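You operate a simulated robot arm through the tools that you are given. There is no shell and no other tool. Be economical: measure what you need, move in short steps, check, and stop when the job is done.

The job below is to be done with a simulated robot arm. You get a single attempt, and the scene is never put back.

JOB
Put the brush on the shelf under the side table. Take the blue brush and leave it on the middle rail table on the hall side. Take the ice pack from the top of the short belt and leave it on the near rail table on the hall side. Put the blue plug on the drip tray before the spinner. Take the blue basket from the island bench and put it on the shelf under the long bench. Take the batch card and put it on the long bench. Put the card from the far rail table on the hall side on the shelf under the island bench. Put the box that says "clips" from the top of the sauce table on top of the carton there and the box labelled "pads" on top of the dustpan. Put the green plug on top of the label roll on the top of the short belt. Do these in any order. Set down upright: blue plug, card, box, green plug.

It is judged by the outcome, as a careful person would: the job done as asked, and still so three seconds after it is handed in. It fails if anything else is knocked over, pushed out of place, dropped, spilled or broken.

ROBOT AND FRAMES
A 7-joint arm with a fingered hand on a trunk, on a base that drives. Base frame: it is fixed to the floor where the robot stands at the start and does not move with it; the origin is under the middle of the robot, x ahead of it, y to its left, z up. Units: cm, rad, N and s.
With the tool pointing down near the work surface it reaches from about 10 to 76 cm from the robot's upright axis, wherever it stands. Its first joint turns from -2.496 to 2.496 rad. Places, roughly: basket [-125, -550, 100]; batch card [100, -525, 100]; blue brush (24x5x5 cm) [140, -130, 90]; blue plug (7x7x14 cm) [-290, -260, 70]; box [100, -225, 100]; brush (24x5x5 cm) [60, 0, 90]; card [-325, -250, 75]; carton (11x15x9 cm) [90, -180, 90]; drip tray before the spinner (23x21 cm) [-128, -696, 90]; dustpan (23x15x4 cm) [90, -270, 90]; green plug (7x7x14 cm) [230, -130, 90]; ice pack (8x13x4 cm) [210, -130, 90]; label roll (8x8x5 cm) [170, -120, 90]; long bench [-60, -720, 90]; middle rail table on the hall side [-230, -250, 70]; near rail table on the hall side [-130, -250, 70]; shelf under the island bench [-10, -530, 50]; shelf under the long bench [-60, -720, 30]; shelf under the side table [80, -10, 30]. Payload 3 kg.
The tool frame sits at the grasp point between the pads (the TCP): z along the fingers, y along the line on which they close. The tips reach 2.6 cm beyond it. Largest opening 14.8 cm; the body of the gripper starts 7.3 cm behind the TCP. The gripper is a hand of 3 fingers: y runs from the thumb to the fingers, the wrist lies at [0, 0, -22.9] in the tool frame, and closing takes about 1.5 s.
Orientation is that of the tool frame in the base frame, as a unit quaternion [w, x, y, z]. With the fingers straight down and closing along the base's y, the tool's x points along the base's -x, its y along +y and its z along -z.

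CONTROLS
- The arm moves only by the tool servo_tool. Its argument "motion" is one flat list of numbers, 6 for each row, row after row: the shift along the base's x, y, z in mm, then the turn, a rotation vector about the base's x, y, z in degrees. In form: [dx, dy, dz, wx, wy, wz, dx, dy, dz, wx, wy, wz, ...]. A call has 1 to 20 rows; each row shifts and turns the commanded pose from where the row before left it. "fingers" is the closure, from 0 (fully open) to 1 (shut), set as the call begins (left out, the last holds). A row lasts 0.2 s, in which the tool goes at most 5 cm and 0.15 rad; a call with a longer step from one row to the next is refused whole, and so is a gripper value outside its range. Where a pose cannot be reached the arm comes as near as it can. A force on the tool above 40 N (or 10 N above the force at the start of the call, whichever is more), or a blocked arm, ends the call early, and 0.2 s more pass. The fingers move at their own pace (about 15.3 cm/s each) and stop on an object; they squeeze with about 24 N. The grip force told is the motor's: it shows also when the fingers shut on nothing. Time passes only in rows, and 0.2 s behind the last, so rows that do not move let the fingers close. The reply holds the time, the measured pose of the TCP, the force on the tool along the base axes, the opening and the grip force, in the units named above and with some noise, with the torque about the TCP (base axes, N m) and any sound that the robot's microphone picked up.
- Cameras (640 x 400 px; columns grow to the right, rows downward): "scene" is now at [14.76, -1.29, 185.23]; the picture's right is [-0.21, -0.98, -0.00], its down [-0.84, 0.18, -0.52] and it looks along [0.51, -0.11, -0.85] (base axes); focal length 292 px, centre (320, 200). "wrist" rides on the gripper at [6.8, -3.9, -9] in the tool frame; the picture's right is [0.50, 0.87, 0.00], its down [-0.66, 0.38, -0.65] and it looks along [-0.57, 0.33, 0.76] (tool axes); focal length 222 px, centre (320, 200). There is no depth. A picture from a camera that has moved, and an enlarged one, comes with that camera's place and axes in the base frame and with its lens.
- snapshot(camera): a new picture of that camera. It takes no simulated time.
- move_column(by): slides the trunk up (or, below 0, down) by that many cm; the arm and the scene camera ride with it, the base frame stays. It gives what a move gives, with no picture.
- roll_base(legs): drives the robot by 1 to 6 legs, each [ahead, left, turn to the left] in cm, cm and rad, along the robot's own axes; the way and the turn of a leg run together, so that a leg with both is an arc; at most 150 cm and 3.142 rad a leg. The arm and the cameras ride along, it lands a little off, and it stops where it bumps. It gives what a move gives.
- set_fingers(finger1, finger2, thumb_bend): sets how far each is bent, from 0 (flat) to 1 (curled in); at 0.3 the hand is open as for a grip, at 0.7 the pads meet at the TCP. One left out holds its place. A second passes; each finger stops where it meets its share of the squeeze, and holds until it gets a number again. A gripper value or a shape takes the hand back. It gives what a move gives, with no picture; readings hold the bend of each and the force on the fingers (four entries, about 0 where the hand has none), thumb and palm.
- preshape(shape): the hand has 3 fingers and takes this shape, open, in about a second: jaw (thumb against the fingers, like two jaws); tri (thumb and two fingers); tip (a fingertip pinch); poke (one finger out to press); point (the index stretched); flat (the hand flat); cup (the hand cupped); fist (a fist). The gripper value then closes the fingers along that shape, each until it touches; the sizes above hold for jaw. It gives what a move gives, with no picture.
- pan_tilt(pan, tilt): turns the head with the scene camera to pan (to the left, within 1.501 rad either way) and tilt (down, from -0.506 to 1.204), counted from straight ahead of the robot. It gives what a move gives.
- zoom(camera, box): a new picture of the part [left, top, right, bottom] of that camera's present view, enlarged. It takes no simulated time.
- sign_off(): hands the job in; it is judged then, once.

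Work in short steps. Places have to be worked out from the pictures, the camera data and where the tool is seen: move nearer, look again, correct. Check each grasp and each placing, and mend what went wrong. You have 525 turns and 308 pictures in all, those below and enlarged ones among them. Open the gripper and draw the arm clear of the work before you hand the job in, unless the task says otherwise; then end with one line.

The tools are called as a command line: name --argument value ..., lists and objects as JSON in quotes. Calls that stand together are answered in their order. servo_tool: Moves the arm, as the interface text tells. Its arguments: {"type":"object","properties":{"motion":{"type":"array","items":{"type":"number"}},"fingers":{"type":"number"}},"required":["motion"]} The other tools are called the same way: move_column (by) slides the trunk up or down; preshape (shape) gives the hand a shape; set_fingers (finger1, finger2, thumb_bend) moves the fingers one by one; roll_base (legs) drives the base; pan_tilt (pan, tilt) turns the head that bears the scene camera; snapshot (camera) takes a picture; zoom (camera, box) takes an enlarged picture of a part of a camera's view; sign_off () hands the job in.

At the start:

```text
clock: 0.0
tcp_pos: [89.05, -16.16, 114.75]
ee_rot: [0.0, 0.0, 1.0, 0.001]
wrist_force: [-0.5, 0.4, 0.5]
wrist_torque: [0.0, 0.01, 0.02]
finger_gap: 14.77
gripper_force: 0.1
shape: jaw
bend: [0.3, 0.3, 0.3]
finger forces: [0.0, 0.0, 0.1, 0.0, 0.1, 0.0]
trunk travel left (down, up): [-80.0, 9.0]
robot x, y, heading: [0.25, 0.04, -0.005]
head pan, tilt: [-0.209, 1.025]
```

scene: 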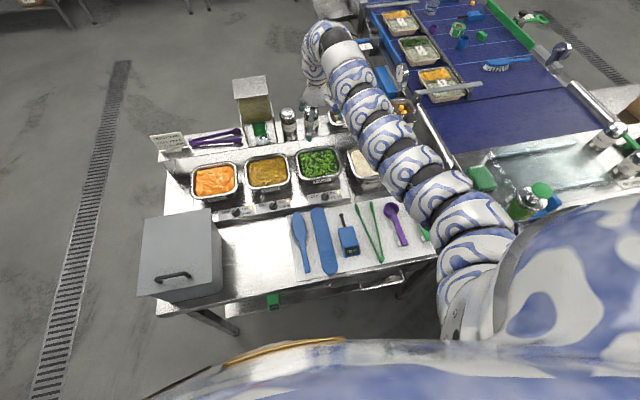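
wrist: 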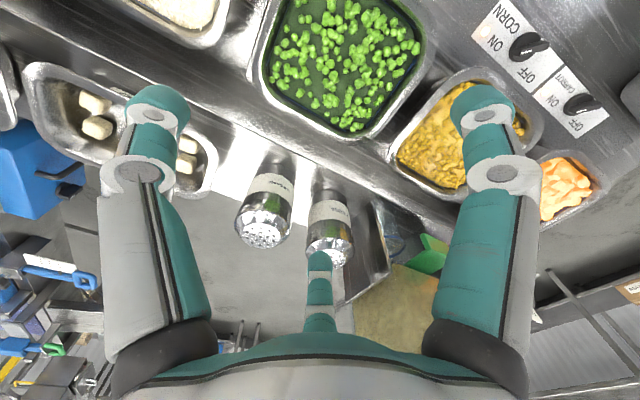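

The table ahead holds several utensils; I look around with the head to map the scene.

pan_tilt --pan 0 --tilt 0.9

snapshot --camera "scene"

pan_tilt --pan -1.0 --tilt 0.6

snapshot --camera "scene"

pan_tilt --pan -1.5 --tilt 0.3

snapshot --camera "scene"

```text
clock: 0.7
tcp_pos: [88.99, -16.2, 114.73]
ee_rot: [-0.001, -0.001, 1.0, 0.0]
wrist_force: [0.2, 0.4, -0.2]
wrist_torque: [-0.02, 0.01, -0.04]
finger_gap: 14.79
gripper_force: 0.0
shape: jaw
bend: [0.3, 0.3, 0.3]
finger forces: [0.1, 0.0, 0.1, 0.0, 0.0, 0.1]
trunk travel left (down, up): [-80.0, 9.0]
robot x, y, heading: [0.18, -0.28, -0.004]
head pan, tilt: [0.0, 0.901]
```

```text
305 pictures are left
camera scene: at [15.64, 0.12, 186.12], right [0.0, -1.0, 0.0], down [-0.78, 0.0, -0.62], along [0.62, 0.0, -0.78], focal length 292 px, centre (320, 200)
```

scene: 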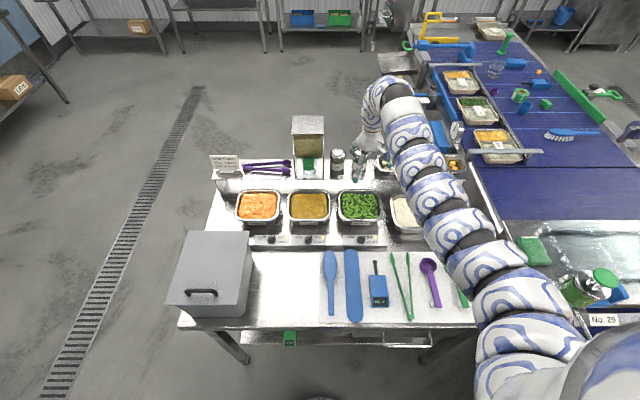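

```text
clock: 2.0
tcp_pos: [88.87, -16.08, 114.7]
ee_rot: [0.0, 0.0, 1.0, -0.001]
wrist_force: [-1.2, 0.5, 0.6]
wrist_torque: [-0.01, -0.02, 0.04]
finger_gap: 14.79
gripper_force: 0.1
shape: jaw
bend: [0.3, 0.3, 0.3]
finger forces: [0.0, 0.1, 0.0, 0.1, 0.1, 0.0]
trunk travel left (down, up): [-80.0, 9.0]
robot x, y, heading: [0.32, -0.22, -0.003]
head pan, tilt: [-1.0, 0.6]
```

```text
304 pictures are left
camera scene: at [12.88, -7.31, 188.6], right [-0.84, -0.54, 0.0], down [-0.31, 0.48, -0.82], along [0.45, -0.69, -0.57], focal length 292 px, centre (320, 200)
```

scene: 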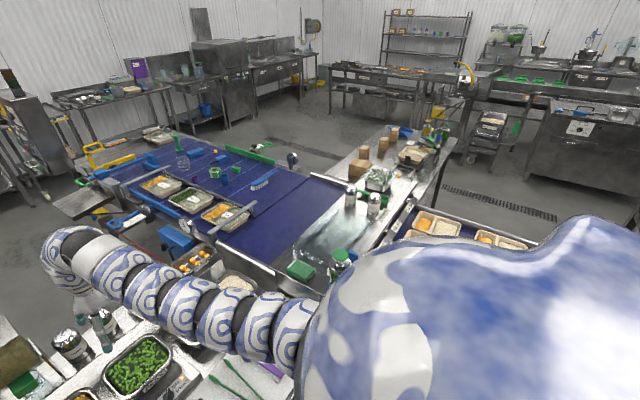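

```text
clock: 2.9
tcp_pos: [88.88, -16.08, 114.62]
ee_rot: [0.0, 0.0, 1.0, 0.0]
wrist_force: [-0.1, 0.6, -0.5]
wrist_torque: [0.0, 0.02, 0.0]
finger_gap: 14.76
gripper_force: 0.1
shape: jaw
bend: [0.3, 0.3, 0.3]
finger forces: [0.0, 0.1, 0.1, 0.0, 0.0, 0.0]
trunk travel left (down, up): [-80.0, 9.0]
robot x, y, heading: [0.05, -0.44, 0.001]
head pan, tilt: [-1.499, 0.3]
```

```text
303 pictures are left
camera scene: at [8.77, -9.19, 191.34], right [-1.0, -0.07, 0.0], down [-0.02, 0.3, -0.96], along [0.07, -0.95, -0.3], focal length 292 px, centre (320, 200)
```

scene: 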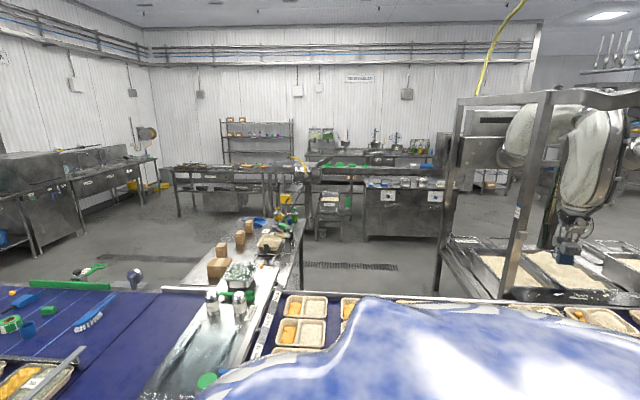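

I zoom on the table in front to identify the brush.

pan_tilt --pan 0 --tilt 1.0

zoom --camera "scene" --box '[200, 180, 500, 368]'

zoom --camera "scene" --box '[400, 0, 640, 150]'

```text
clock: 4.5
tcp_pos: [89.02, -16.25, 114.69]
ee_rot: [0.0, 0.001, 1.0, 0.0]
wrist_force: [-0.1, -0.3, -0.5]
wrist_torque: [-0.01, -0.02, -0.01]
finger_gap: 14.8
gripper_force: 0.0
shape: jaw
bend: [0.3, 0.3, 0.3]
finger forces: [0.0, 0.1, 0.0, 0.1, 0.0, 0.0]
trunk travel left (down, up): [-80.0, 9.0]
robot x, y, heading: [0.04, 0.19, -0.0]
head pan, tilt: [0.0, 1.0]
```

```text
2.13 times, centred on (350, 274) of scene
camera zoom: at [15.07, 0.12, 185.4], right [0.0, -1.0, 0.0], down [-0.84, 0.0, -0.54], along [0.54, 0.0, -0.84], focal length 621 px, centre (256, 43)
```

zoom: 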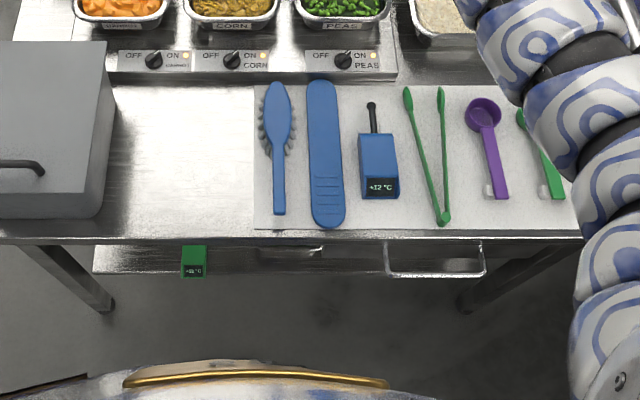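

```text
2.67 times, centred on (520, 75) of scene
camera zoom: at [15.07, 0.12, 185.4], right [0.0, -1.0, 0.0], down [-0.84, 0.0, -0.54], along [0.54, 0.0, -0.84], focal length 778 px, centre (-213, 533)
```

zoom: 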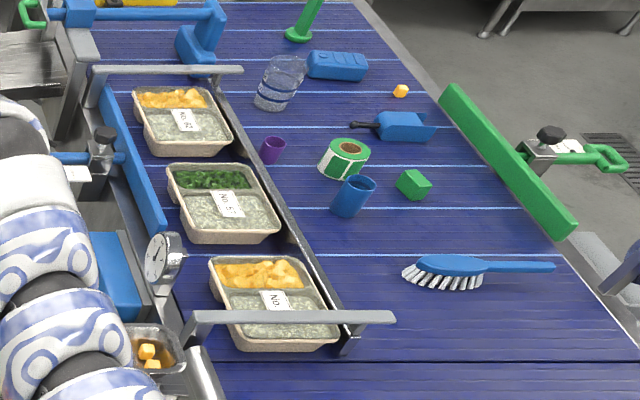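

The brush lies along x at about (55,-3.5), the handle toward me. I move over its neck while pitching the tool 45° forward, so it can later be reached onto the shelf, and partly close the fingers.

servo_tool --motion '[-36, 12.7, 0, 0, -4.5, 0, -36, 12.7, 0, 0, -4.5, 0, -36, 12.7, 0, 0, -4.5, 0, -36, 12.7, 0, 0, -4.5, 0, -36, 12.7, 0, 0, -4.5, 0, -36, 12.7, 0, 0, -4.5, 0, -36, 12.7, 0, 0, -4.5, 0, -36, 12.7, 0, 0, -4.5, 0, -36, 12.7, 0, 0, -4.5, 0, -36, 12.7, 0, 0, -4.5, 0]' --fingers 0.65

snapshot --camera "wrist"

snapshot --camera "scene"

```text
clock: 6.7
tcp_pos: [60.34, 4.75, 113.75]
ee_rot: [0.383, 0.0, 0.924, 0.0]
wrist_force: [-0.5, -0.1, 1.3]
wrist_torque: [0.0, -0.01, -0.01]
finger_gap: 5.18
gripper_force: 0.1
shape: jaw
bend: [0.77, 0.77, 0.7]
finger forces: [0.0, 0.0, 0.0, 0.0, 0.0, 0.0]
out of reach, approached as far as the arm can: row 7, 8, 9, 10
trunk travel left (down, up): [-80.0, 9.0]
robot x, y, heading: [-0.01, -0.49, -0.004]
head pan, tilt: [0.0, 1.0]
```

```text
300 pictures are left
camera wrist: at [49.21, 0.72, 115.34], right [-0.35, 0.87, -0.35], down [0.0, 0.38, 0.93], along [0.94, 0.33, -0.13], focal length 222 px, centre (320, 200)
```

wrist: 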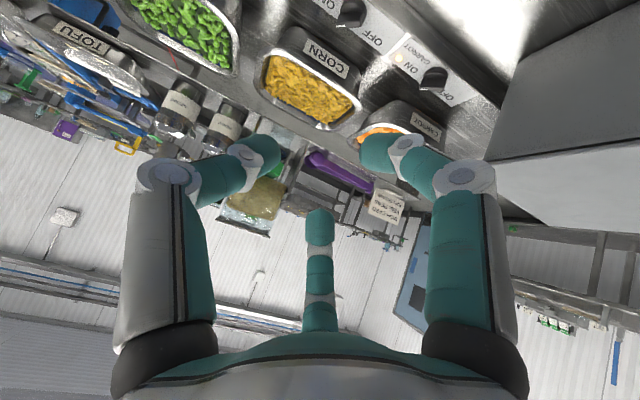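

```text
299 pictures are left
camera scene: at [14.84, 0.17, 185.42], right [0.0, -1.0, 0.0], down [-0.84, 0.0, -0.54], along [0.54, 0.0, -0.84], focal length 292 px, centre (320, 200)
```

scene: 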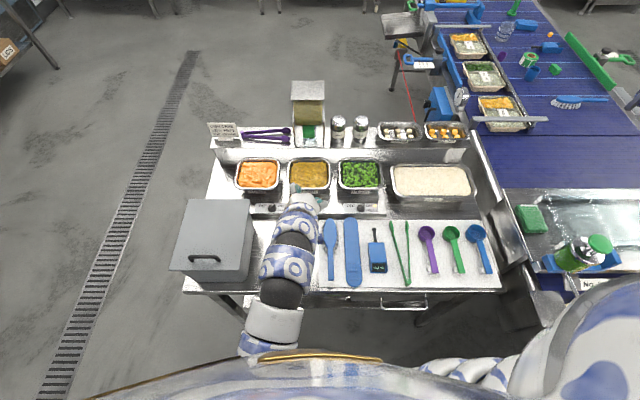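

Two fingers (x≈±3) oppose one thumb (-y side). The pose is out of reach this close, so I roll back 18 cm and recheck.

roll_base --legs '[[-18, 0, 0]]'

servo_tool --motion '[0, 0, 0, 0, 0, 0]'

```text
clock: 8.2
tcp_pos: [42.76, 4.59, 113.9]
ee_rot: [0.382, -0.001, 0.924, 0.0]
wrist_force: [-0.3, -0.1, 0.0]
wrist_torque: [-0.02, -0.02, 0.03]
finger_gap: 5.2
gripper_force: 0.0
shape: jaw
bend: [0.77, 0.77, 0.7]
finger forces: [0.0, 0.0, 0.1, 0.1, 0.1, 0.0]
trunk travel left (down, up): [-80.0, 9.0]
robot x, y, heading: [-17.52, 0.14, 0.007]
head pan, tilt: [0.0, 1.0]
```

```text
clock: 8.6
tcp_pos: [42.77, 4.78, 113.85]
ee_rot: [0.383, -0.002, 0.924, 0.001]
wrist_force: [-0.9, 0.5, -0.2]
wrist_torque: [-0.01, 0.03, -0.01]
finger_gap: 5.17
gripper_force: 0.1
shape: jaw
bend: [0.77, 0.77, 0.7]
finger forces: [0.1, 0.0, 0.1, 0.1, 0.0, 0.0]
trunk travel left (down, up): [-80.0, 9.0]
robot x, y, heading: [-17.62, -0.14, 0.002]
head pan, tilt: [0.0, 1.0]
```

Pose resets from the measured one. I move to above the brush neck at (54,-3.5,104) and look.

servo_tool --motion '[28, -20.7, -24, 0, 0, 0, 28, -20.7, -24, 0, 0, 0, 28, -20.7, -24, 0, 0, 0, 28, -20.7, -24, 0, 0, 0]'

snapshot --camera "scene"

snapshot --camera "wrist"

```text
clock: 9.6
tcp_pos: [53.75, -3.67, 104.19]
ee_rot: [0.382, -0.002, 0.924, 0.0]
wrist_force: [0.8, -0.2, 0.4]
wrist_torque: [0.0, -0.01, -0.02]
finger_gap: 5.17
gripper_force: 0.2
shape: jaw
bend: [0.77, 0.77, 0.7]
finger forces: [0.0, 0.0, 0.1, 0.0, 0.1, 0.0]
trunk travel left (down, up): [-80.0, 9.0]
robot x, y, heading: [-17.76, -0.15, 0.003]
head pan, tilt: [0.0, 1.0]
```

```text
298 pictures are left
camera scene: at [-2.59, 0.08, 185.39], right [0.0, -1.0, 0.0], down [-0.84, 0.0, -0.54], along [0.54, 0.0, -0.84], focal length 292 px, centre (320, 200)
```

scene: 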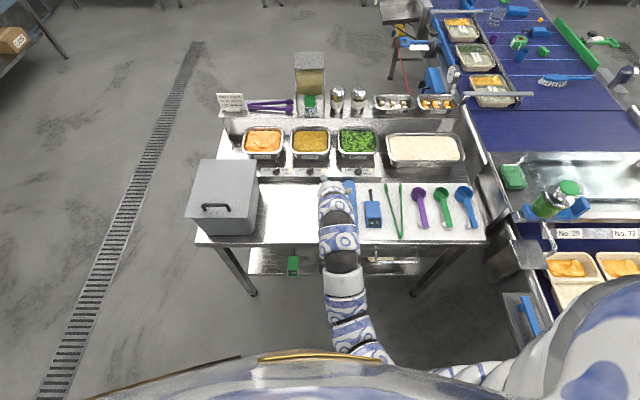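

```text
297 pictures are left
camera wrist: at [42.8, -7.51, 105.64], right [-0.36, 0.87, -0.35], down [0.0, 0.38, 0.93], along [0.93, 0.33, -0.14], focal length 222 px, centre (320, 200)
```

wrist: 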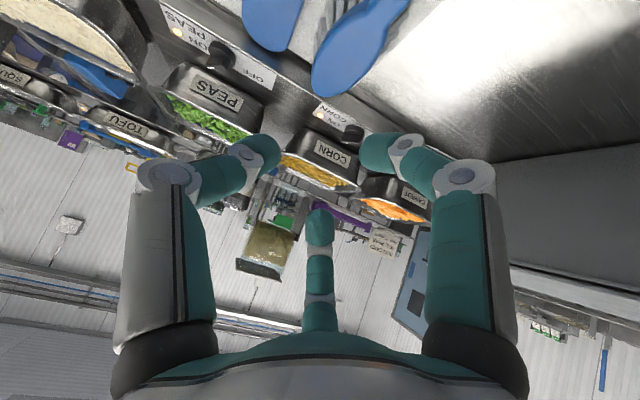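

I descend to z≈95 with the gap around the neck and look.

servo_tool --motion '[0, 0, -30, 0, 0, 0, 0, 0, -30, 0, 0, 0, 0, 0, -20, 0, 0, 0]'

snapshot --camera "wrist"

zoom --camera "scene" --box '[270, 150, 420, 250]'

```text
clock: 10.4
tcp_pos: [54.18, -3.71, 96.18]
ee_rot: [0.383, -0.001, 0.924, -0.001]
wrist_force: [0.3, 1.0, -0.3]
wrist_torque: [-0.01, 0.01, 0.0]
finger_gap: 5.16
gripper_force: 0.1
shape: jaw
bend: [0.77, 0.77, 0.7]
finger forces: [0.1, 0.1, 0.0, 0.0, 0.0, 0.1]
trunk travel left (down, up): [-80.0, 9.0]
robot x, y, heading: [-17.8, 0.41, 0.002]
head pan, tilt: [0.0, 1.0]
```

```text
296 pictures are left
camera wrist: at [43.13, -7.69, 97.72], right [-0.35, 0.87, -0.35], down [0.0, 0.38, 0.93], along [0.93, 0.33, -0.13], focal length 222 px, centre (320, 200)
```

wrist: 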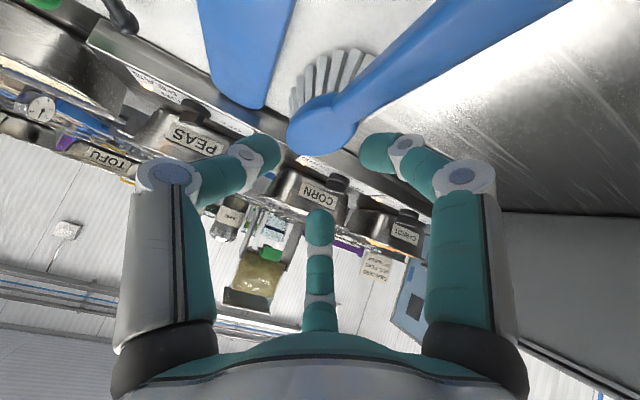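

```text
4.00 times, centred on (345, 200) of scene
camera zoom: at [-2.64, 0.12, 185.4], right [0.0, -1.0, 0.0], down [-0.84, 0.0, -0.54], along [0.54, 0.0, -0.84], focal length 1168 px, centre (220, 200)
```

zoom: 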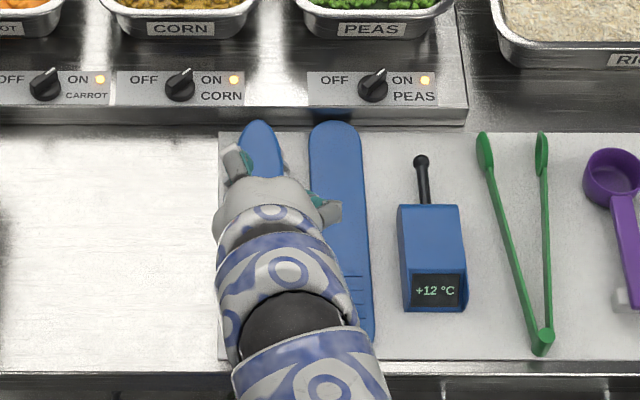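

The 45° pitch puts one finger low; grasping vertically is better, then I'll turn the brush sideways before reaching in under the table. I rise, straighten the tool over the brush middle, and look.

servo_tool --motion '[3, 0, 20, 0, 7.5, 0, 3, 0, 20, 0, 7.5, 0, 3, 0, 10, 0, 7.5, 0, 3, 0, 0, 0, 7.5, 0, 3, 0, 0, 0, 7.5, 0, 3, 0, 0, 0, 7.5, 0]' --fingers 0.68

snapshot --camera "wrist"

zoom --camera "scene" --box '[270, 150, 420, 250]'

```text
clock: 11.8
tcp_pos: [55.97, -3.41, 101.3]
ee_rot: [0.0, 0.0, 1.0, -0.001]
wrist_force: [0.9, 0.1, 0.0]
wrist_torque: [-0.04, 0.0, 0.02]
finger_gap: 4.75
gripper_force: 0.0
shape: jaw
bend: [0.77, 0.77, 0.7]
finger forces: [0.1, 0.0, 0.1, 0.0, 0.0, 0.0]
trunk travel left (down, up): [-80.0, 9.0]
robot x, y, heading: [-17.62, -0.18, -0.005]
head pan, tilt: [0.0, 1.0]
```

```text
294 pictures are left
camera wrist: at [49.3, -7.23, 110.23], right [-0.5, 0.87, 0.0], down [0.66, 0.38, 0.65], along [0.57, 0.33, -0.76], focal length 222 px, centre (320, 200)
```

wrist: 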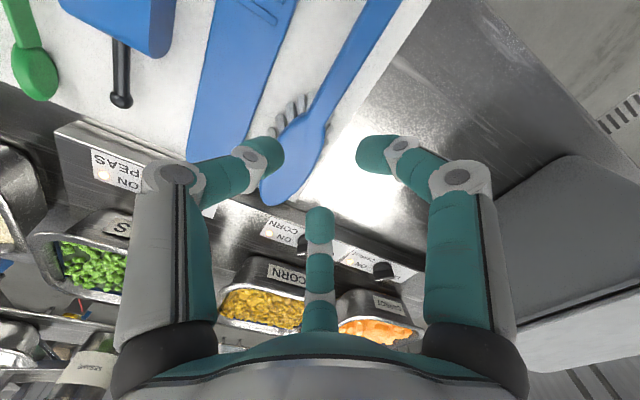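

```text
4.00 times, centred on (345, 200) of scene
camera zoom: at [-2.6, 0.26, 185.4], right [0.0, -1.0, 0.0], down [-0.84, 0.0, -0.54], along [0.54, 0.0, -0.84], focal length 1168 px, centre (220, 200)
```

zoom: 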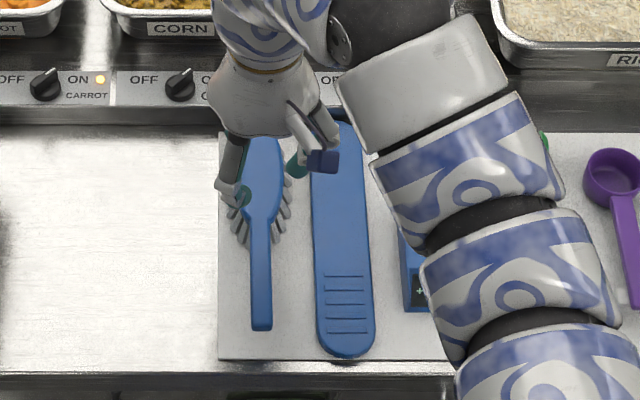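

The brush axis is at y≈-4.1 and the neck around x 54. I shift and descend to z≈91.3, with the gap at 4.7.

servo_tool --motion '[-18, -7, 0, 0, 0, 0, 0, 0, -30, 0, 0, 0, 0, 0, -30, 0, 0, 0, 0, 0, -20, 0, 0, 0, 0, 0, -12, 0, 0, 0, 0, 0, -8, 0, 0, 0]'

zoom --camera "scene" --box '[270, 150, 420, 250]'

snapshot --camera "wrist"

```text
clock: 13.2
tcp_pos: [54.01, -3.95, 92.13]
ee_rot: [0.004, -0.002, 1.0, 0.002]
wrist_force: [-5.5, 1.3, 32.2]
wrist_torque: [0.34, -0.07, 0.07]
finger_gap: 4.74
gripper_force: 0.1
shape: jaw
bend: [0.77, 0.84, 0.7]
finger forces: [7.4, 24.2, 0.0, 0.0, 0.0, 0.1]
trunk travel left (down, up): [-80.0, 9.0]
robot x, y, heading: [-17.92, 0.18, 0.005]
head pan, tilt: [0.0, 1.0]
stopped in row 6: the force on the tool passed its limit at 49 N (the readings are from after the stop); the commanded pose is now the measured one
```

```text
4.00 times, centred on (345, 200) of scene
camera zoom: at [-2.95, 0.15, 185.45], right [0.0, -1.0, 0.0], down [-0.84, 0.0, -0.54], along [0.54, 0.0, -0.84], focal length 1168 px, centre (220, 200)
```

zoom: 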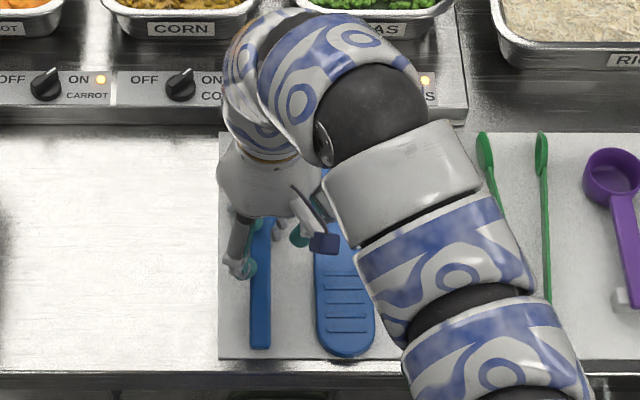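

```text
291 pictures are left
camera wrist: at [47.37, -7.99, 101.03], right [-0.5, 0.86, 0.0], down [0.65, 0.38, 0.66], along [0.57, 0.33, -0.75], focal length 222 px, centre (320, 200)
```

wrist: 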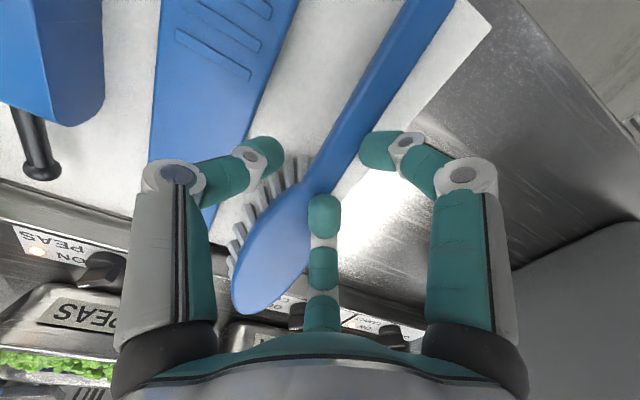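

Finger 2 landed on the head's edge. I raise, and look again.

servo_tool --motion '[0, 0, 30, 0, 0, 0, -10, 0, 20, 0, 0, 0]' --fingers 0.6

zoom --camera "scene" --box '[270, 150, 420, 250]'

snapshot --camera "wrist"

```text
clock: 13.8
tcp_pos: [53.06, -4.14, 96.94]
ee_rot: [0.001, -0.003, 1.0, 0.001]
wrist_force: [-0.3, -0.3, -0.3]
wrist_torque: [-0.01, 0.01, 0.04]
finger_gap: 5.88
gripper_force: 0.1
shape: jaw
bend: [0.77, 0.77, 0.7]
finger forces: [0.1, 0.0, 0.0, 0.0, 0.0, 0.1]
trunk travel left (down, up): [-80.0, 9.0]
robot x, y, heading: [-17.6, 0.03, -0.002]
head pan, tilt: [0.0, 1.0]
```

```text
4.00 times, centred on (345, 200) of scene
camera zoom: at [-2.68, 0.11, 185.38], right [0.0, -1.0, 0.0], down [-0.84, 0.0, -0.54], along [0.54, 0.0, -0.84], focal length 1168 px, centre (220, 200)
```

zoom: 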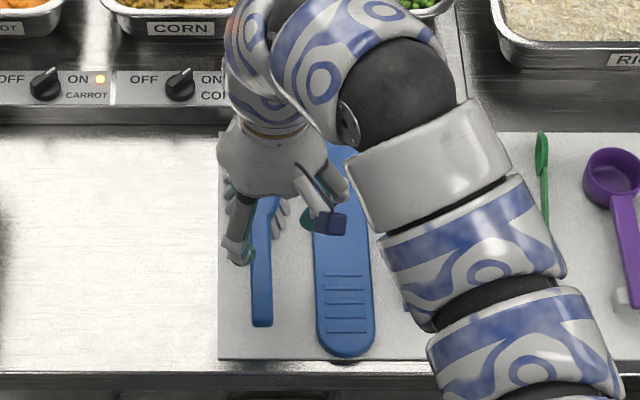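

```text
289 pictures are left
camera wrist: at [46.35, -8.06, 105.9], right [-0.5, 0.86, 0.0], down [0.65, 0.38, 0.66], along [0.57, 0.33, -0.75], focal length 222 px, centre (320, 200)
```

wrist: 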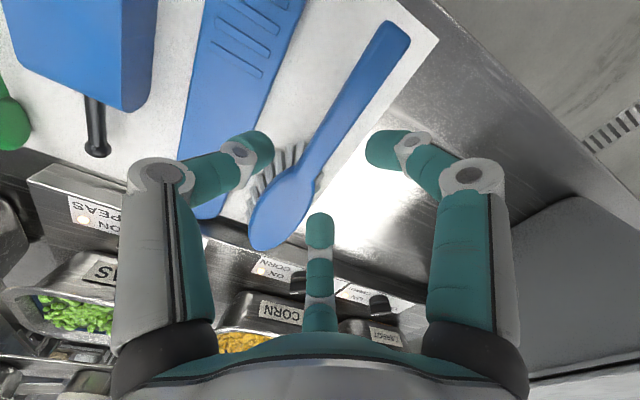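

The brush axis is y≈-3.7. I shift to (52,-3.6) and descend in smaller steps with a 5.4 gap.

servo_tool --motion '[-10, 5, 0, 0, 0, 0, 0, 0, -20, 0, 0, 0, 0, 0, -15, 0, 0, 0, 0, 0, -7, 0, 0, 0, 0, 0, -5, 0, 0, 0, 0, 0, -4, 0, 0, 0, 0, 0, -4, 0, 0, 0]' --fingers 0.635

snapshot --camera "wrist"

```text
clock: 15.4
tcp_pos: [51.93, -3.76, 91.2]
ee_rot: [0.001, -0.002, 1.0, 0.002]
wrist_force: [0.2, 0.3, 0.2]
wrist_torque: [0.0, -0.02, 0.0]
finger_gap: 5.4
gripper_force: 0.1
shape: jaw
bend: [0.77, 0.77, 0.7]
finger forces: [0.0, 0.3, 0.0, 0.1, 0.1, 0.1]
trunk travel left (down, up): [-80.0, 9.0]
robot x, y, heading: [-17.95, -0.21, 0.002]
head pan, tilt: [0.0, 1.0]
```

```text
288 pictures are left
camera wrist: at [45.34, -7.61, 100.2], right [-0.5, 0.86, 0.0], down [0.65, 0.38, 0.66], along [0.57, 0.33, -0.75], focal length 222 px, centre (320, 200)
```

wrist: 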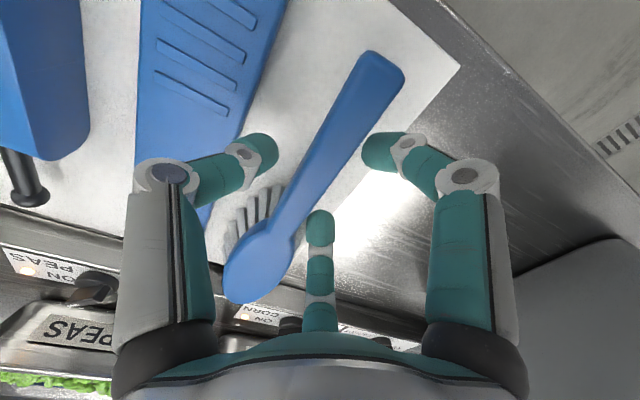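

Straddling the handle. I go slightly lower and close.

servo_tool --motion '[0, 0, -4, 0, 0, 0, 0, 0, -4, 0, 0, 0]'

servo_tool --motion '[0, 0, 0, 0, 0, 0, 0, 0, 0, 0, 0, 0, 0, 0, 0, 0, 0, 0, 0, 0, 0, 0, 0, 0, 0, 0, 0, 0, 0, 0, 0, 0, 0, 0, 0, 0]' --fingers 1

snapshot --camera "wrist"

```text
clock: 16.0
tcp_pos: [52.02, -3.76, 90.49]
ee_rot: [0.001, -0.002, 1.0, 0.0]
wrist_force: [0.4, 0.4, -0.2]
wrist_torque: [0.01, -0.03, 0.01]
finger_gap: 5.45
gripper_force: 0.0
shape: jaw
bend: [0.77, 0.77, 0.7]
finger forces: [0.0, 0.4, 0.0, 0.1, 0.1, 0.0]
trunk travel left (down, up): [-80.0, 9.0]
robot x, y, heading: [-17.6, -0.14, 0.007]
head pan, tilt: [0.0, 1.0]
```

```text
clock: 17.4
tcp_pos: [52.0, -3.72, 90.48]
ee_rot: [0.001, -0.002, 1.0, 0.0]
wrist_force: [0.2, -0.1, -0.2]
wrist_torque: [0.03, -0.03, -0.06]
finger_gap: 1.56
gripper_force: 24.4
shape: jaw
bend: [0.75, 0.77, 0.75]
finger forces: [10.5, 4.5, 0.0, 0.1, 20.8, 0.1]
trunk travel left (down, up): [-80.0, 9.0]
robot x, y, heading: [-17.92, -0.13, 0.008]
head pan, tilt: [0.0, 1.0]
```

```text
287 pictures are left
camera wrist: at [45.37, -7.68, 99.37], right [-0.5, 0.86, 0.0], down [0.65, 0.38, 0.66], along [0.57, 0.33, -0.75], focal length 222 px, centre (320, 200)
```

wrist: 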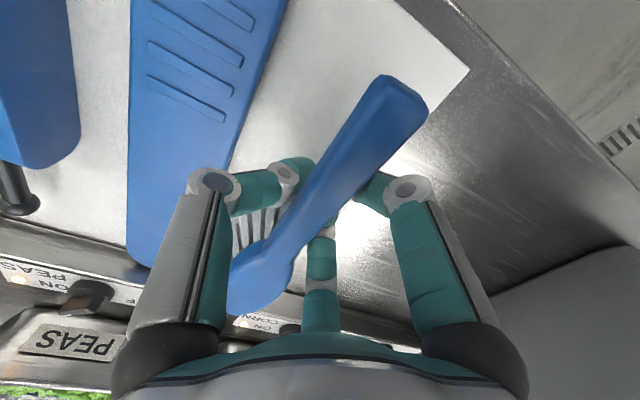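

Gripped. I lift straight up 14 cm and check.

servo_tool --motion '[0, 0, 20, 0, 0, 0, 0, 0, 40, 0, 0, 0, 0, 0, 40, 0, 0, 0, 0, 0, 40, 0, 0, 0]'

roll_base --legs '[[-50, 0, 0]]'

snapshot --camera "scene"

```text
clock: 18.4
tcp_pos: [52.16, -3.47, 104.75]
ee_rot: [0.0, -0.002, 1.0, 0.002]
wrist_force: [-0.5, -0.3, -1.6]
wrist_torque: [0.01, 0.1, -0.01]
finger_gap: 1.56
gripper_force: 24.2
shape: jaw
bend: [0.75, 0.76, 0.75]
finger forces: [8.8, 3.5, 0.0, 0.0, 20.7, 0.0]
trunk travel left (down, up): [-80.0, 9.0]
robot x, y, heading: [-17.87, 0.13, -0.001]
head pan, tilt: [0.0, 1.0]
```

```text
clock: 21.3
tcp_pos: [2.51, -3.44, 104.71]
ee_rot: [0.001, -0.003, 1.0, 0.002]
wrist_force: [0.5, 0.2, 0.0]
wrist_torque: [0.04, 0.09, -0.01]
finger_gap: 1.56
gripper_force: 24.0
shape: jaw
bend: [0.75, 0.76, 0.75]
finger forces: [8.8, 3.4, 0.1, 0.0, 20.5, 0.0]
trunk travel left (down, up): [-80.0, 9.0]
robot x, y, heading: [-67.37, -0.67, 0.008]
head pan, tilt: [0.0, 1.0]
```

```text
286 pictures are left
camera scene: at [-52.29, -0.01, 185.41], right [0.01, -1.0, 0.0], down [-0.84, 0.0, -0.54], along [0.54, 0.0, -0.84], focal length 292 px, centre (320, 200)
```

scene: 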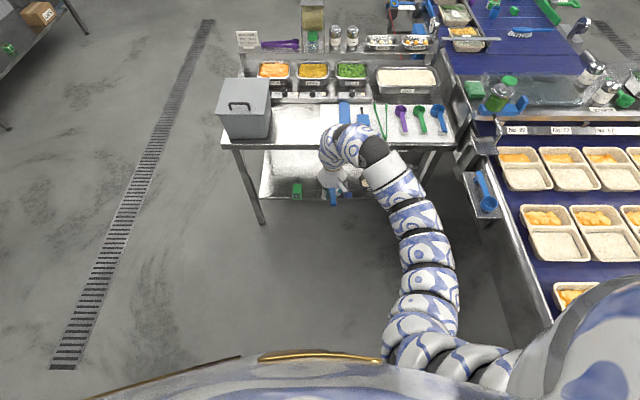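

Space around is clear. I yaw the tool +90° here so that the brush lies across, then lower the trunk and look at the shelf.

servo_tool --motion '[0, 0, 0, 0, 0, 8.2, 0, 0, 0, 0, 0, 8.2, 0, 0, 0, 0, 0, 8.2, 0, 0, 0, 0, 0, 8.2, 0, 0, 0, 0, 0, 8.2, 0, 0, 0, 0, 0, 8.2, 0, 0, 0, 0, 0, 8.2, 0, 0, 0, 0, 0, 8.2, 0, 0, 0, 0, 0, 8.2, 0, 0, 0, 0, 0, 8.2, 0, 0, 0, 0, 0, 8]'

move_column --by -60

pan_tilt --pan 0 --tilt 0.7

snapshot --camera "scene"

```text
clock: 23.7
tcp_pos: [2.49, -3.51, 104.66]
ee_rot: [0.0, 0.71, -0.704, -0.002]
wrist_force: [-0.4, -0.4, -0.9]
wrist_torque: [-0.1, 0.02, 0.02]
finger_gap: 1.52
gripper_force: 24.1
shape: jaw
bend: [0.75, 0.76, 0.75]
finger forces: [8.3, 3.6, 0.0, 0.0, 20.6, 0.1]
trunk travel left (down, up): [-80.0, 9.0]
robot x, y, heading: [-67.33, 0.04, 0.005]
head pan, tilt: [0.0, 1.0]
```

```text
refused: -60 is not a number from -40 to 40
```

```text
clock: 24.5
tcp_pos: [2.61, -3.34, 104.61]
ee_rot: [0.0, 0.708, -0.706, -0.002]
wrist_force: [-1.2, 0.1, -0.8]
wrist_torque: [-0.11, 0.0, -0.01]
finger_gap: 1.54
gripper_force: 24.3
shape: jaw
bend: [0.75, 0.76, 0.75]
finger forces: [8.3, 3.5, 0.0, 0.0, 20.6, 0.0]
trunk travel left (down, up): [-80.0, 9.0]
robot x, y, heading: [-67.17, -0.55, 0.004]
head pan, tilt: [0.0, 0.7]
```

```text
285 pictures are left
camera scene: at [-50.67, -0.01, 187.73], right [0.01, -1.0, 0.0], down [-0.64, 0.0, -0.76], along [0.76, 0.0, -0.64], focal length 292 px, centre (320, 200)
```

scene: 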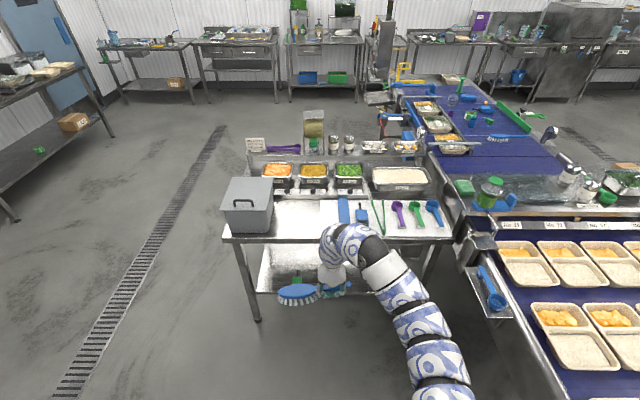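

The brush lies across, bristles down. I lower the trunk in two moves.

move_column --by -40

move_column --by -20

pan_tilt --pan 0 --tilt 0.5

snapshot --camera "scene"

```text
clock: 28.4
tcp_pos: [2.54, -3.45, 64.69]
ee_rot: [0.001, 0.71, -0.704, -0.002]
wrist_force: [0.0, -0.2, -1.3]
wrist_torque: [-0.13, -0.01, 0.01]
finger_gap: 1.53
gripper_force: 24.3
shape: jaw
bend: [0.75, 0.76, 0.75]
finger forces: [8.2, 3.6, 0.1, 0.0, 20.6, 0.0]
trunk travel left (down, up): [-40.0, 49.0]
robot x, y, heading: [-67.05, -0.14, 0.007]
head pan, tilt: [0.0, 0.7]
```

```text
clock: 30.5
tcp_pos: [2.48, -3.38, 44.66]
ee_rot: [0.001, 0.709, -0.705, -0.002]
wrist_force: [0.1, 0.7, -0.3]
wrist_torque: [-0.09, -0.02, 0.0]
finger_gap: 1.55
gripper_force: 24.3
shape: jaw
bend: [0.75, 0.76, 0.75]
finger forces: [8.2, 3.5, 0.0, 0.0, 20.6, 0.0]
trunk travel left (down, up): [-20.0, 69.0]
robot x, y, heading: [-67.28, -0.18, 0.005]
head pan, tilt: [0.0, 0.7]
```

```text
clock: 31.2
tcp_pos: [2.6, -3.4, 44.59]
ee_rot: [0.001, 0.71, -0.705, -0.002]
wrist_force: [0.3, -0.7, -0.5]
wrist_torque: [-0.11, 0.0, 0.01]
finger_gap: 1.54
gripper_force: 23.5
shape: jaw
bend: [0.75, 0.76, 0.75]
finger forces: [8.1, 3.6, 0.1, 0.0, 20.6, 0.0]
trunk travel left (down, up): [-20.0, 69.0]
robot x, y, heading: [-67.03, -0.15, 0.006]
head pan, tilt: [0.0, 0.499]
```

```text
284 pictures are left
camera scene: at [-50.08, 0.0, 129.5], right [0.01, -1.0, 0.0], down [-0.48, 0.0, -0.88], along [0.88, 0.01, -0.48], focal length 292 px, centre (320, 200)
```

scene: 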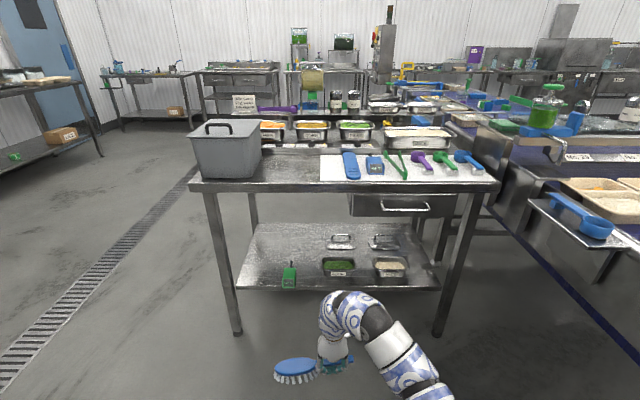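

The shelf spans x≈48–101; pans stand at the right, a thermometer at the front (y≈10–17). I'll put the brush behind the thermometer around (64, 17). First I pitch the tool 40° forward here, raise it a little and view the arm.

servo_tool --motion '[0, 0, 10, 0, -7, 0, 0, 0, 10, 0, -7, 0, 0, 0, 10, 0, -7, 0, 0, 0, 10, 0, -7, 0, 0, 0, 10, 0, -7, 0, 0, 0, 10, 0, -7, 0]'

snapshot --camera "scene"

snapshot --camera "wrist"

```text
clock: 32.6
tcp_pos: [2.51, -3.41, 50.7]
ee_rot: [-0.252, 0.663, -0.658, 0.253]
wrist_force: [-0.5, 0.1, -1.8]
wrist_torque: [-0.11, 0.0, -0.01]
finger_gap: 1.54
gripper_force: 24.1
shape: jaw
bend: [0.75, 0.76, 0.75]
finger forces: [6.2, 3.8, 0.0, 0.1, 10.9, 0.0]
trunk travel left (down, up): [-20.0, 69.0]
robot x, y, heading: [-67.24, -0.52, 0.01]
head pan, tilt: [0.0, 0.499]
```

```text
283 pictures are left
camera scene: at [-50.07, 0.01, 129.51], right [0.01, -1.0, 0.0], down [-0.48, 0.0, -0.88], along [0.88, 0.01, -0.48], focal length 292 px, centre (320, 200)
```

scene: 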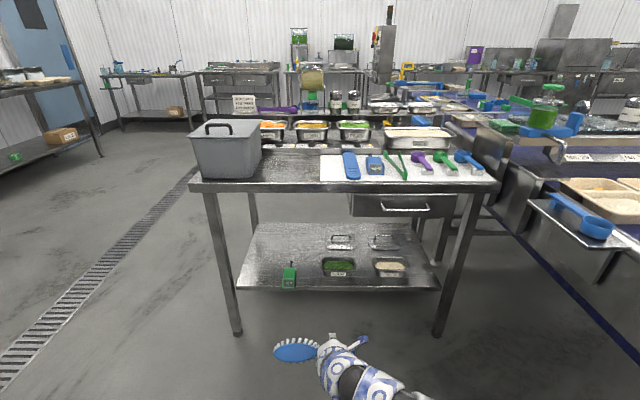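

```text
282 pictures are left
camera wrist: at [-0.43, -10.15, 59.94], right [-0.64, -0.51, -0.58], down [-0.72, 0.65, 0.23], along [0.26, 0.57, -0.78], focal length 222 px, centre (320, 200)
```

wrist: 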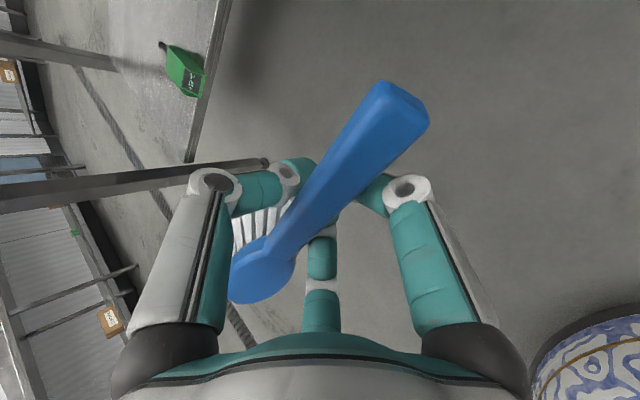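

Configuration is good. I drive left 17 and ahead 40 with the brush at z≈50, then check.

roll_base --legs '[[0, 17, 0], [40, 0, 0]]'

pan_tilt --pan 0 --tilt 0.7

snapshot --camera "scene"

snapshot --camera "wrist"

```text
clock: 36.2
tcp_pos: [42.75, 14.65, 50.67]
ee_rot: [-0.253, 0.666, -0.656, 0.251]
wrist_force: [-0.3, 0.1, -0.7]
wrist_torque: [-0.07, 0.0, -0.01]
finger_gap: 1.54
gripper_force: 24.0
shape: jaw
bend: [0.75, 0.76, 0.75]
finger forces: [6.1, 3.8, 0.0, 0.0, 10.6, 0.0]
trunk travel left (down, up): [-20.0, 69.0]
robot x, y, heading: [-27.04, 17.46, 0.013]
head pan, tilt: [0.0, 0.499]
```

```text
clock: 37.0
tcp_pos: [42.78, 14.63, 50.65]
ee_rot: [-0.253, 0.666, -0.656, 0.252]
wrist_force: [0.1, 0.2, -0.8]
wrist_torque: [-0.08, 0.01, -0.03]
finger_gap: 1.53
gripper_force: 24.9
shape: jaw
bend: [0.75, 0.76, 0.75]
finger forces: [6.2, 3.8, 0.0, 0.1, 10.6, 0.0]
trunk travel left (down, up): [-20.0, 69.0]
robot x, y, heading: [-27.35, 17.54, 0.011]
head pan, tilt: [0.0, 0.7]
```

```text
281 pictures are left
camera scene: at [-10.52, 17.64, 127.74], right [0.01, -1.0, 0.0], down [-0.64, -0.01, -0.77], along [0.77, 0.01, -0.64], focal length 292 px, centre (320, 200)
```

scene: 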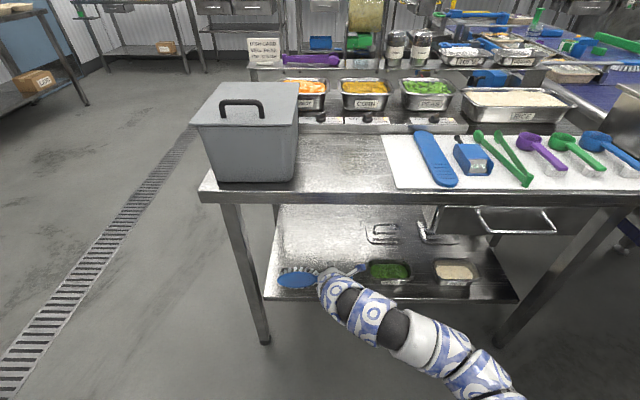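

```text
280 pictures are left
camera wrist: at [39.83, 7.87, 59.96], right [-0.64, -0.51, -0.58], down [-0.73, 0.65, 0.23], along [0.25, 0.57, -0.78], focal length 222 px, centre (320, 200)
```

wrist: 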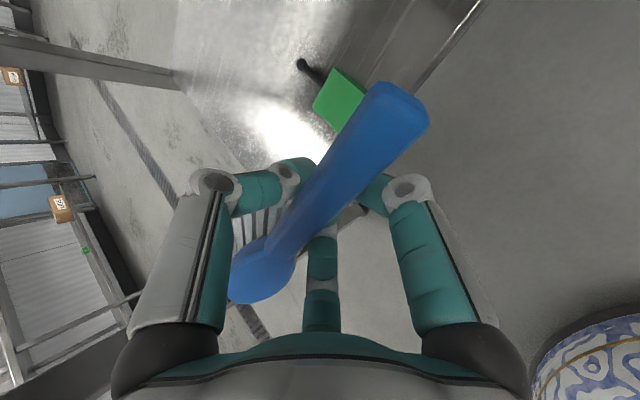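

The thermometer's probe extends to x≈64, so I aim for x≈71. I drive ahead 16.

roll_base --legs '[[16, 0, 0]]'

servo_tool --motion '[30, 0, 0, 0, 0, 0, 30, 0, 0, 0, 0, 0, 30, 0, 0, 0, 0, 0, 30, 0, 0, 0, 0, 0]'

snapshot --camera "scene"

snapshot --camera "wrist"

```text
clock: 38.4
tcp_pos: [58.69, 14.95, 50.72]
ee_rot: [-0.253, 0.665, -0.656, 0.252]
wrist_force: [0.7, -0.5, -1.6]
wrist_torque: [-0.13, -0.01, -0.02]
finger_gap: 1.51
gripper_force: 23.9
shape: jaw
bend: [0.75, 0.76, 0.75]
finger forces: [6.1, 3.8, 0.0, 0.1, 10.5, 0.1]
trunk travel left (down, up): [-20.0, 69.0]
robot x, y, heading: [-11.51, 17.41, 0.017]
head pan, tilt: [0.0, 0.7]
```

```text
clock: 39.4
tcp_pos: [70.79, 14.84, 50.56]
ee_rot: [-0.253, 0.665, -0.656, 0.251]
wrist_force: [0.1, 0.2, -1.4]
wrist_torque: [-0.09, -0.01, -0.01]
finger_gap: 1.51
gripper_force: 23.7
shape: jaw
bend: [0.75, 0.76, 0.75]
finger forces: [5.5, 3.7, 0.0, 0.1, 10.2, 0.1]
trunk travel left (down, up): [-20.0, 69.0]
robot x, y, heading: [-11.6, 17.55, 0.01]
head pan, tilt: [0.0, 0.7]
```

```text
279 pictures are left
camera scene: at [5.26, 17.83, 127.74], right [0.01, -1.0, 0.0], down [-0.64, -0.01, -0.76], along [0.76, 0.01, -0.64], focal length 292 px, centre (320, 200)
```

scene: 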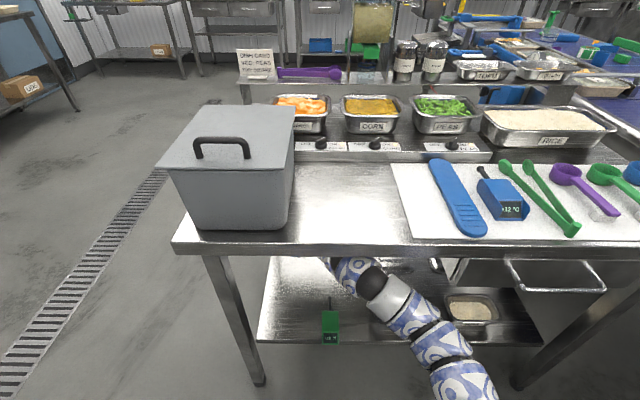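

```text
278 pictures are left
camera wrist: at [67.89, 8.12, 59.89], right [-0.64, -0.51, -0.58], down [-0.73, 0.65, 0.23], along [0.25, 0.57, -0.78], focal length 222 px, centre (320, 200)
```

wrist: 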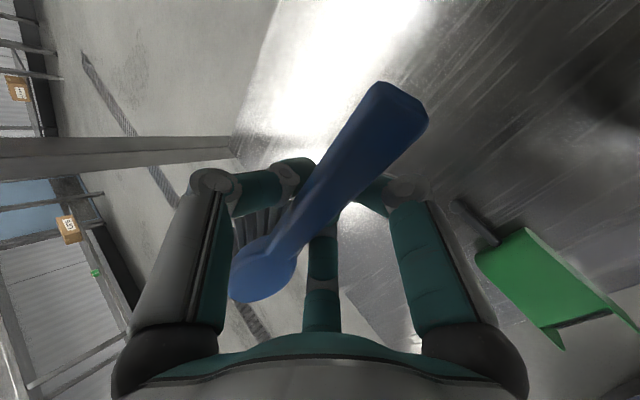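

Clear over the free shelf area. I descend in steps until contact.

servo_tool --motion '[0, 0, -30, 0, 0, 0, 0, 0, -30, 0, 0, 0, 0, 0, -30, 0, 0, 0, 0, 0, -20, 0, 0, 0]'

snapshot --camera "wrist"

snapshot --camera "scene"

```text
clock: 40.4
tcp_pos: [70.61, 14.73, 39.65]
ee_rot: [-0.253, 0.665, -0.656, 0.252]
wrist_force: [-0.2, 0.0, -1.5]
wrist_torque: [-0.11, 0.01, -0.03]
finger_gap: 1.5
gripper_force: 23.9
shape: jaw
bend: [0.75, 0.76, 0.74]
finger forces: [4.9, 3.3, 0.1, 0.0, 9.7, 0.1]
trunk travel left (down, up): [-20.0, 69.0]
robot x, y, heading: [-11.22, 17.72, 0.011]
head pan, tilt: [0.0, 0.7]
```

```text
277 pictures are left
camera wrist: at [67.63, 7.95, 48.85], right [-0.64, -0.51, -0.58], down [-0.73, 0.65, 0.23], along [0.25, 0.57, -0.78], focal length 222 px, centre (320, 200)
```

wrist: 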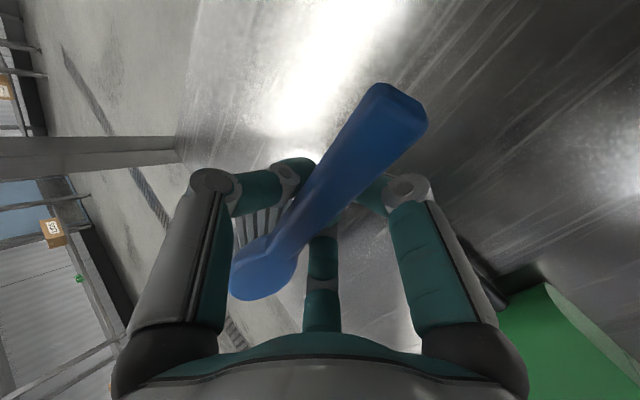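

```text
276 pictures are left
camera scene: at [5.26, 17.84, 127.74], right [0.01, -1.0, 0.0], down [-0.64, -0.01, -0.76], along [0.76, 0.01, -0.64], focal length 292 px, centre (320, 200)
```

scene: 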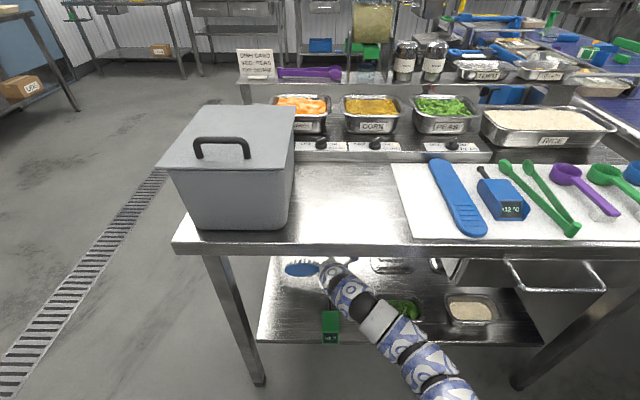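

To keep the hand's rear edge clear of the thermometer probe, I go 6 cm deeper, then down slowly.

servo_tool --motion '[30, 0, 0, 0, 0, 0, 30, 0, 0, 0, 0, 0, 0, 0, -20, 0, 0, 0, 0, 0, -10, 0, 0, 0, 0, 0, -10, 0, 0, 0, 0, 0, -8, 0, 0, 0]'

snapshot --camera "wrist"

```text
clock: 41.8
tcp_pos: [76.74, 14.74, 35.09]
ee_rot: [-0.254, 0.665, -0.655, 0.252]
wrist_force: [0.6, 0.8, 0.0]
wrist_torque: [0.16, -0.03, -0.08]
finger_gap: 1.49
gripper_force: 23.6
shape: jaw
bend: [0.75, 0.76, 0.74]
finger forces: [8.1, 2.5, 0.1, 0.0, 9.6, 0.0]
trunk travel left (down, up): [-20.0, 69.0]
robot x, y, heading: [-11.28, 17.59, 0.012]
head pan, tilt: [0.0, 0.7]
```

```text
275 pictures are left
camera wrist: at [73.78, 7.96, 44.33], right [-0.64, -0.51, -0.58], down [-0.73, 0.65, 0.23], along [0.25, 0.57, -0.78], focal length 222 px, centre (320, 200)
```

wrist: 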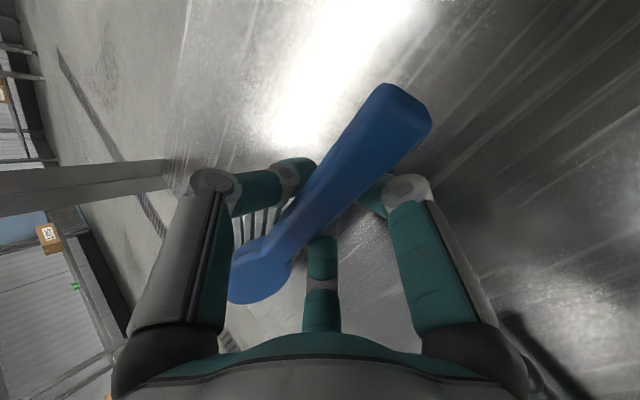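

Bristles begin to touch (torque reversed). I go 8 mm lower and then open slightly.

servo_tool --motion '[0, 0, -4, 0, 0, 0, 0, 0, -4, 0, 0, 0]'

servo_tool --motion '[0, 0, 0, 0, 0, 0, 0, 0, 0, 0, 0, 0, 0, 0, 0, 0, 0, 0]' --fingers 0.75

snapshot --camera "wrist"

```text
clock: 42.4
tcp_pos: [76.74, 14.85, 34.1]
ee_rot: [-0.253, 0.666, -0.655, 0.252]
wrist_force: [1.5, -0.6, 0.3]
wrist_torque: [0.12, -0.01, -0.09]
finger_gap: 1.49
gripper_force: 24.2
shape: jaw
bend: [0.75, 0.76, 0.74]
finger forces: [7.6, 1.7, 0.0, 0.0, 8.5, 0.1]
trunk travel left (down, up): [-20.0, 69.0]
robot x, y, heading: [-11.0, 17.54, 0.016]
head pan, tilt: [0.0, 0.7]
```

```text
clock: 43.2
tcp_pos: [76.74, 14.85, 34.11]
ee_rot: [-0.254, 0.666, -0.655, 0.251]
wrist_force: [0.0, -0.1, -0.2]
wrist_torque: [0.01, 0.0, -0.03]
finger_gap: 3.67
gripper_force: 0.0
shape: jaw
bend: [0.76, 0.76, 0.7]
finger forces: [0.0, 0.6, 0.0, 0.0, 0.1, 0.0]
trunk travel left (down, up): [-20.0, 69.0]
robot x, y, heading: [-11.55, 17.56, 0.014]
head pan, tilt: [0.0, 0.7]
```

```text
274 pictures are left
camera wrist: at [73.78, 8.06, 43.37], right [-0.64, -0.51, -0.58], down [-0.73, 0.65, 0.23], along [0.25, 0.57, -0.78], focal length 222 px, centre (320, 200)
```

wrist: 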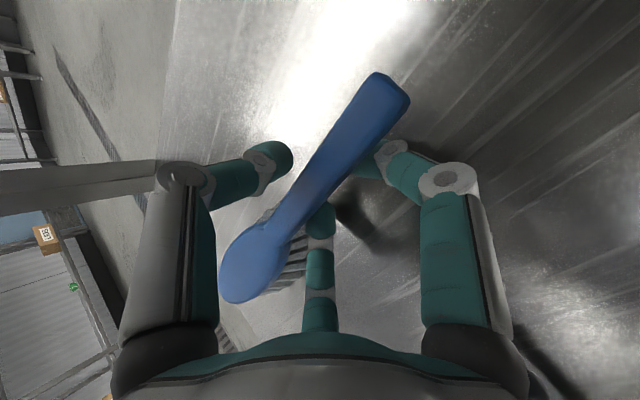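

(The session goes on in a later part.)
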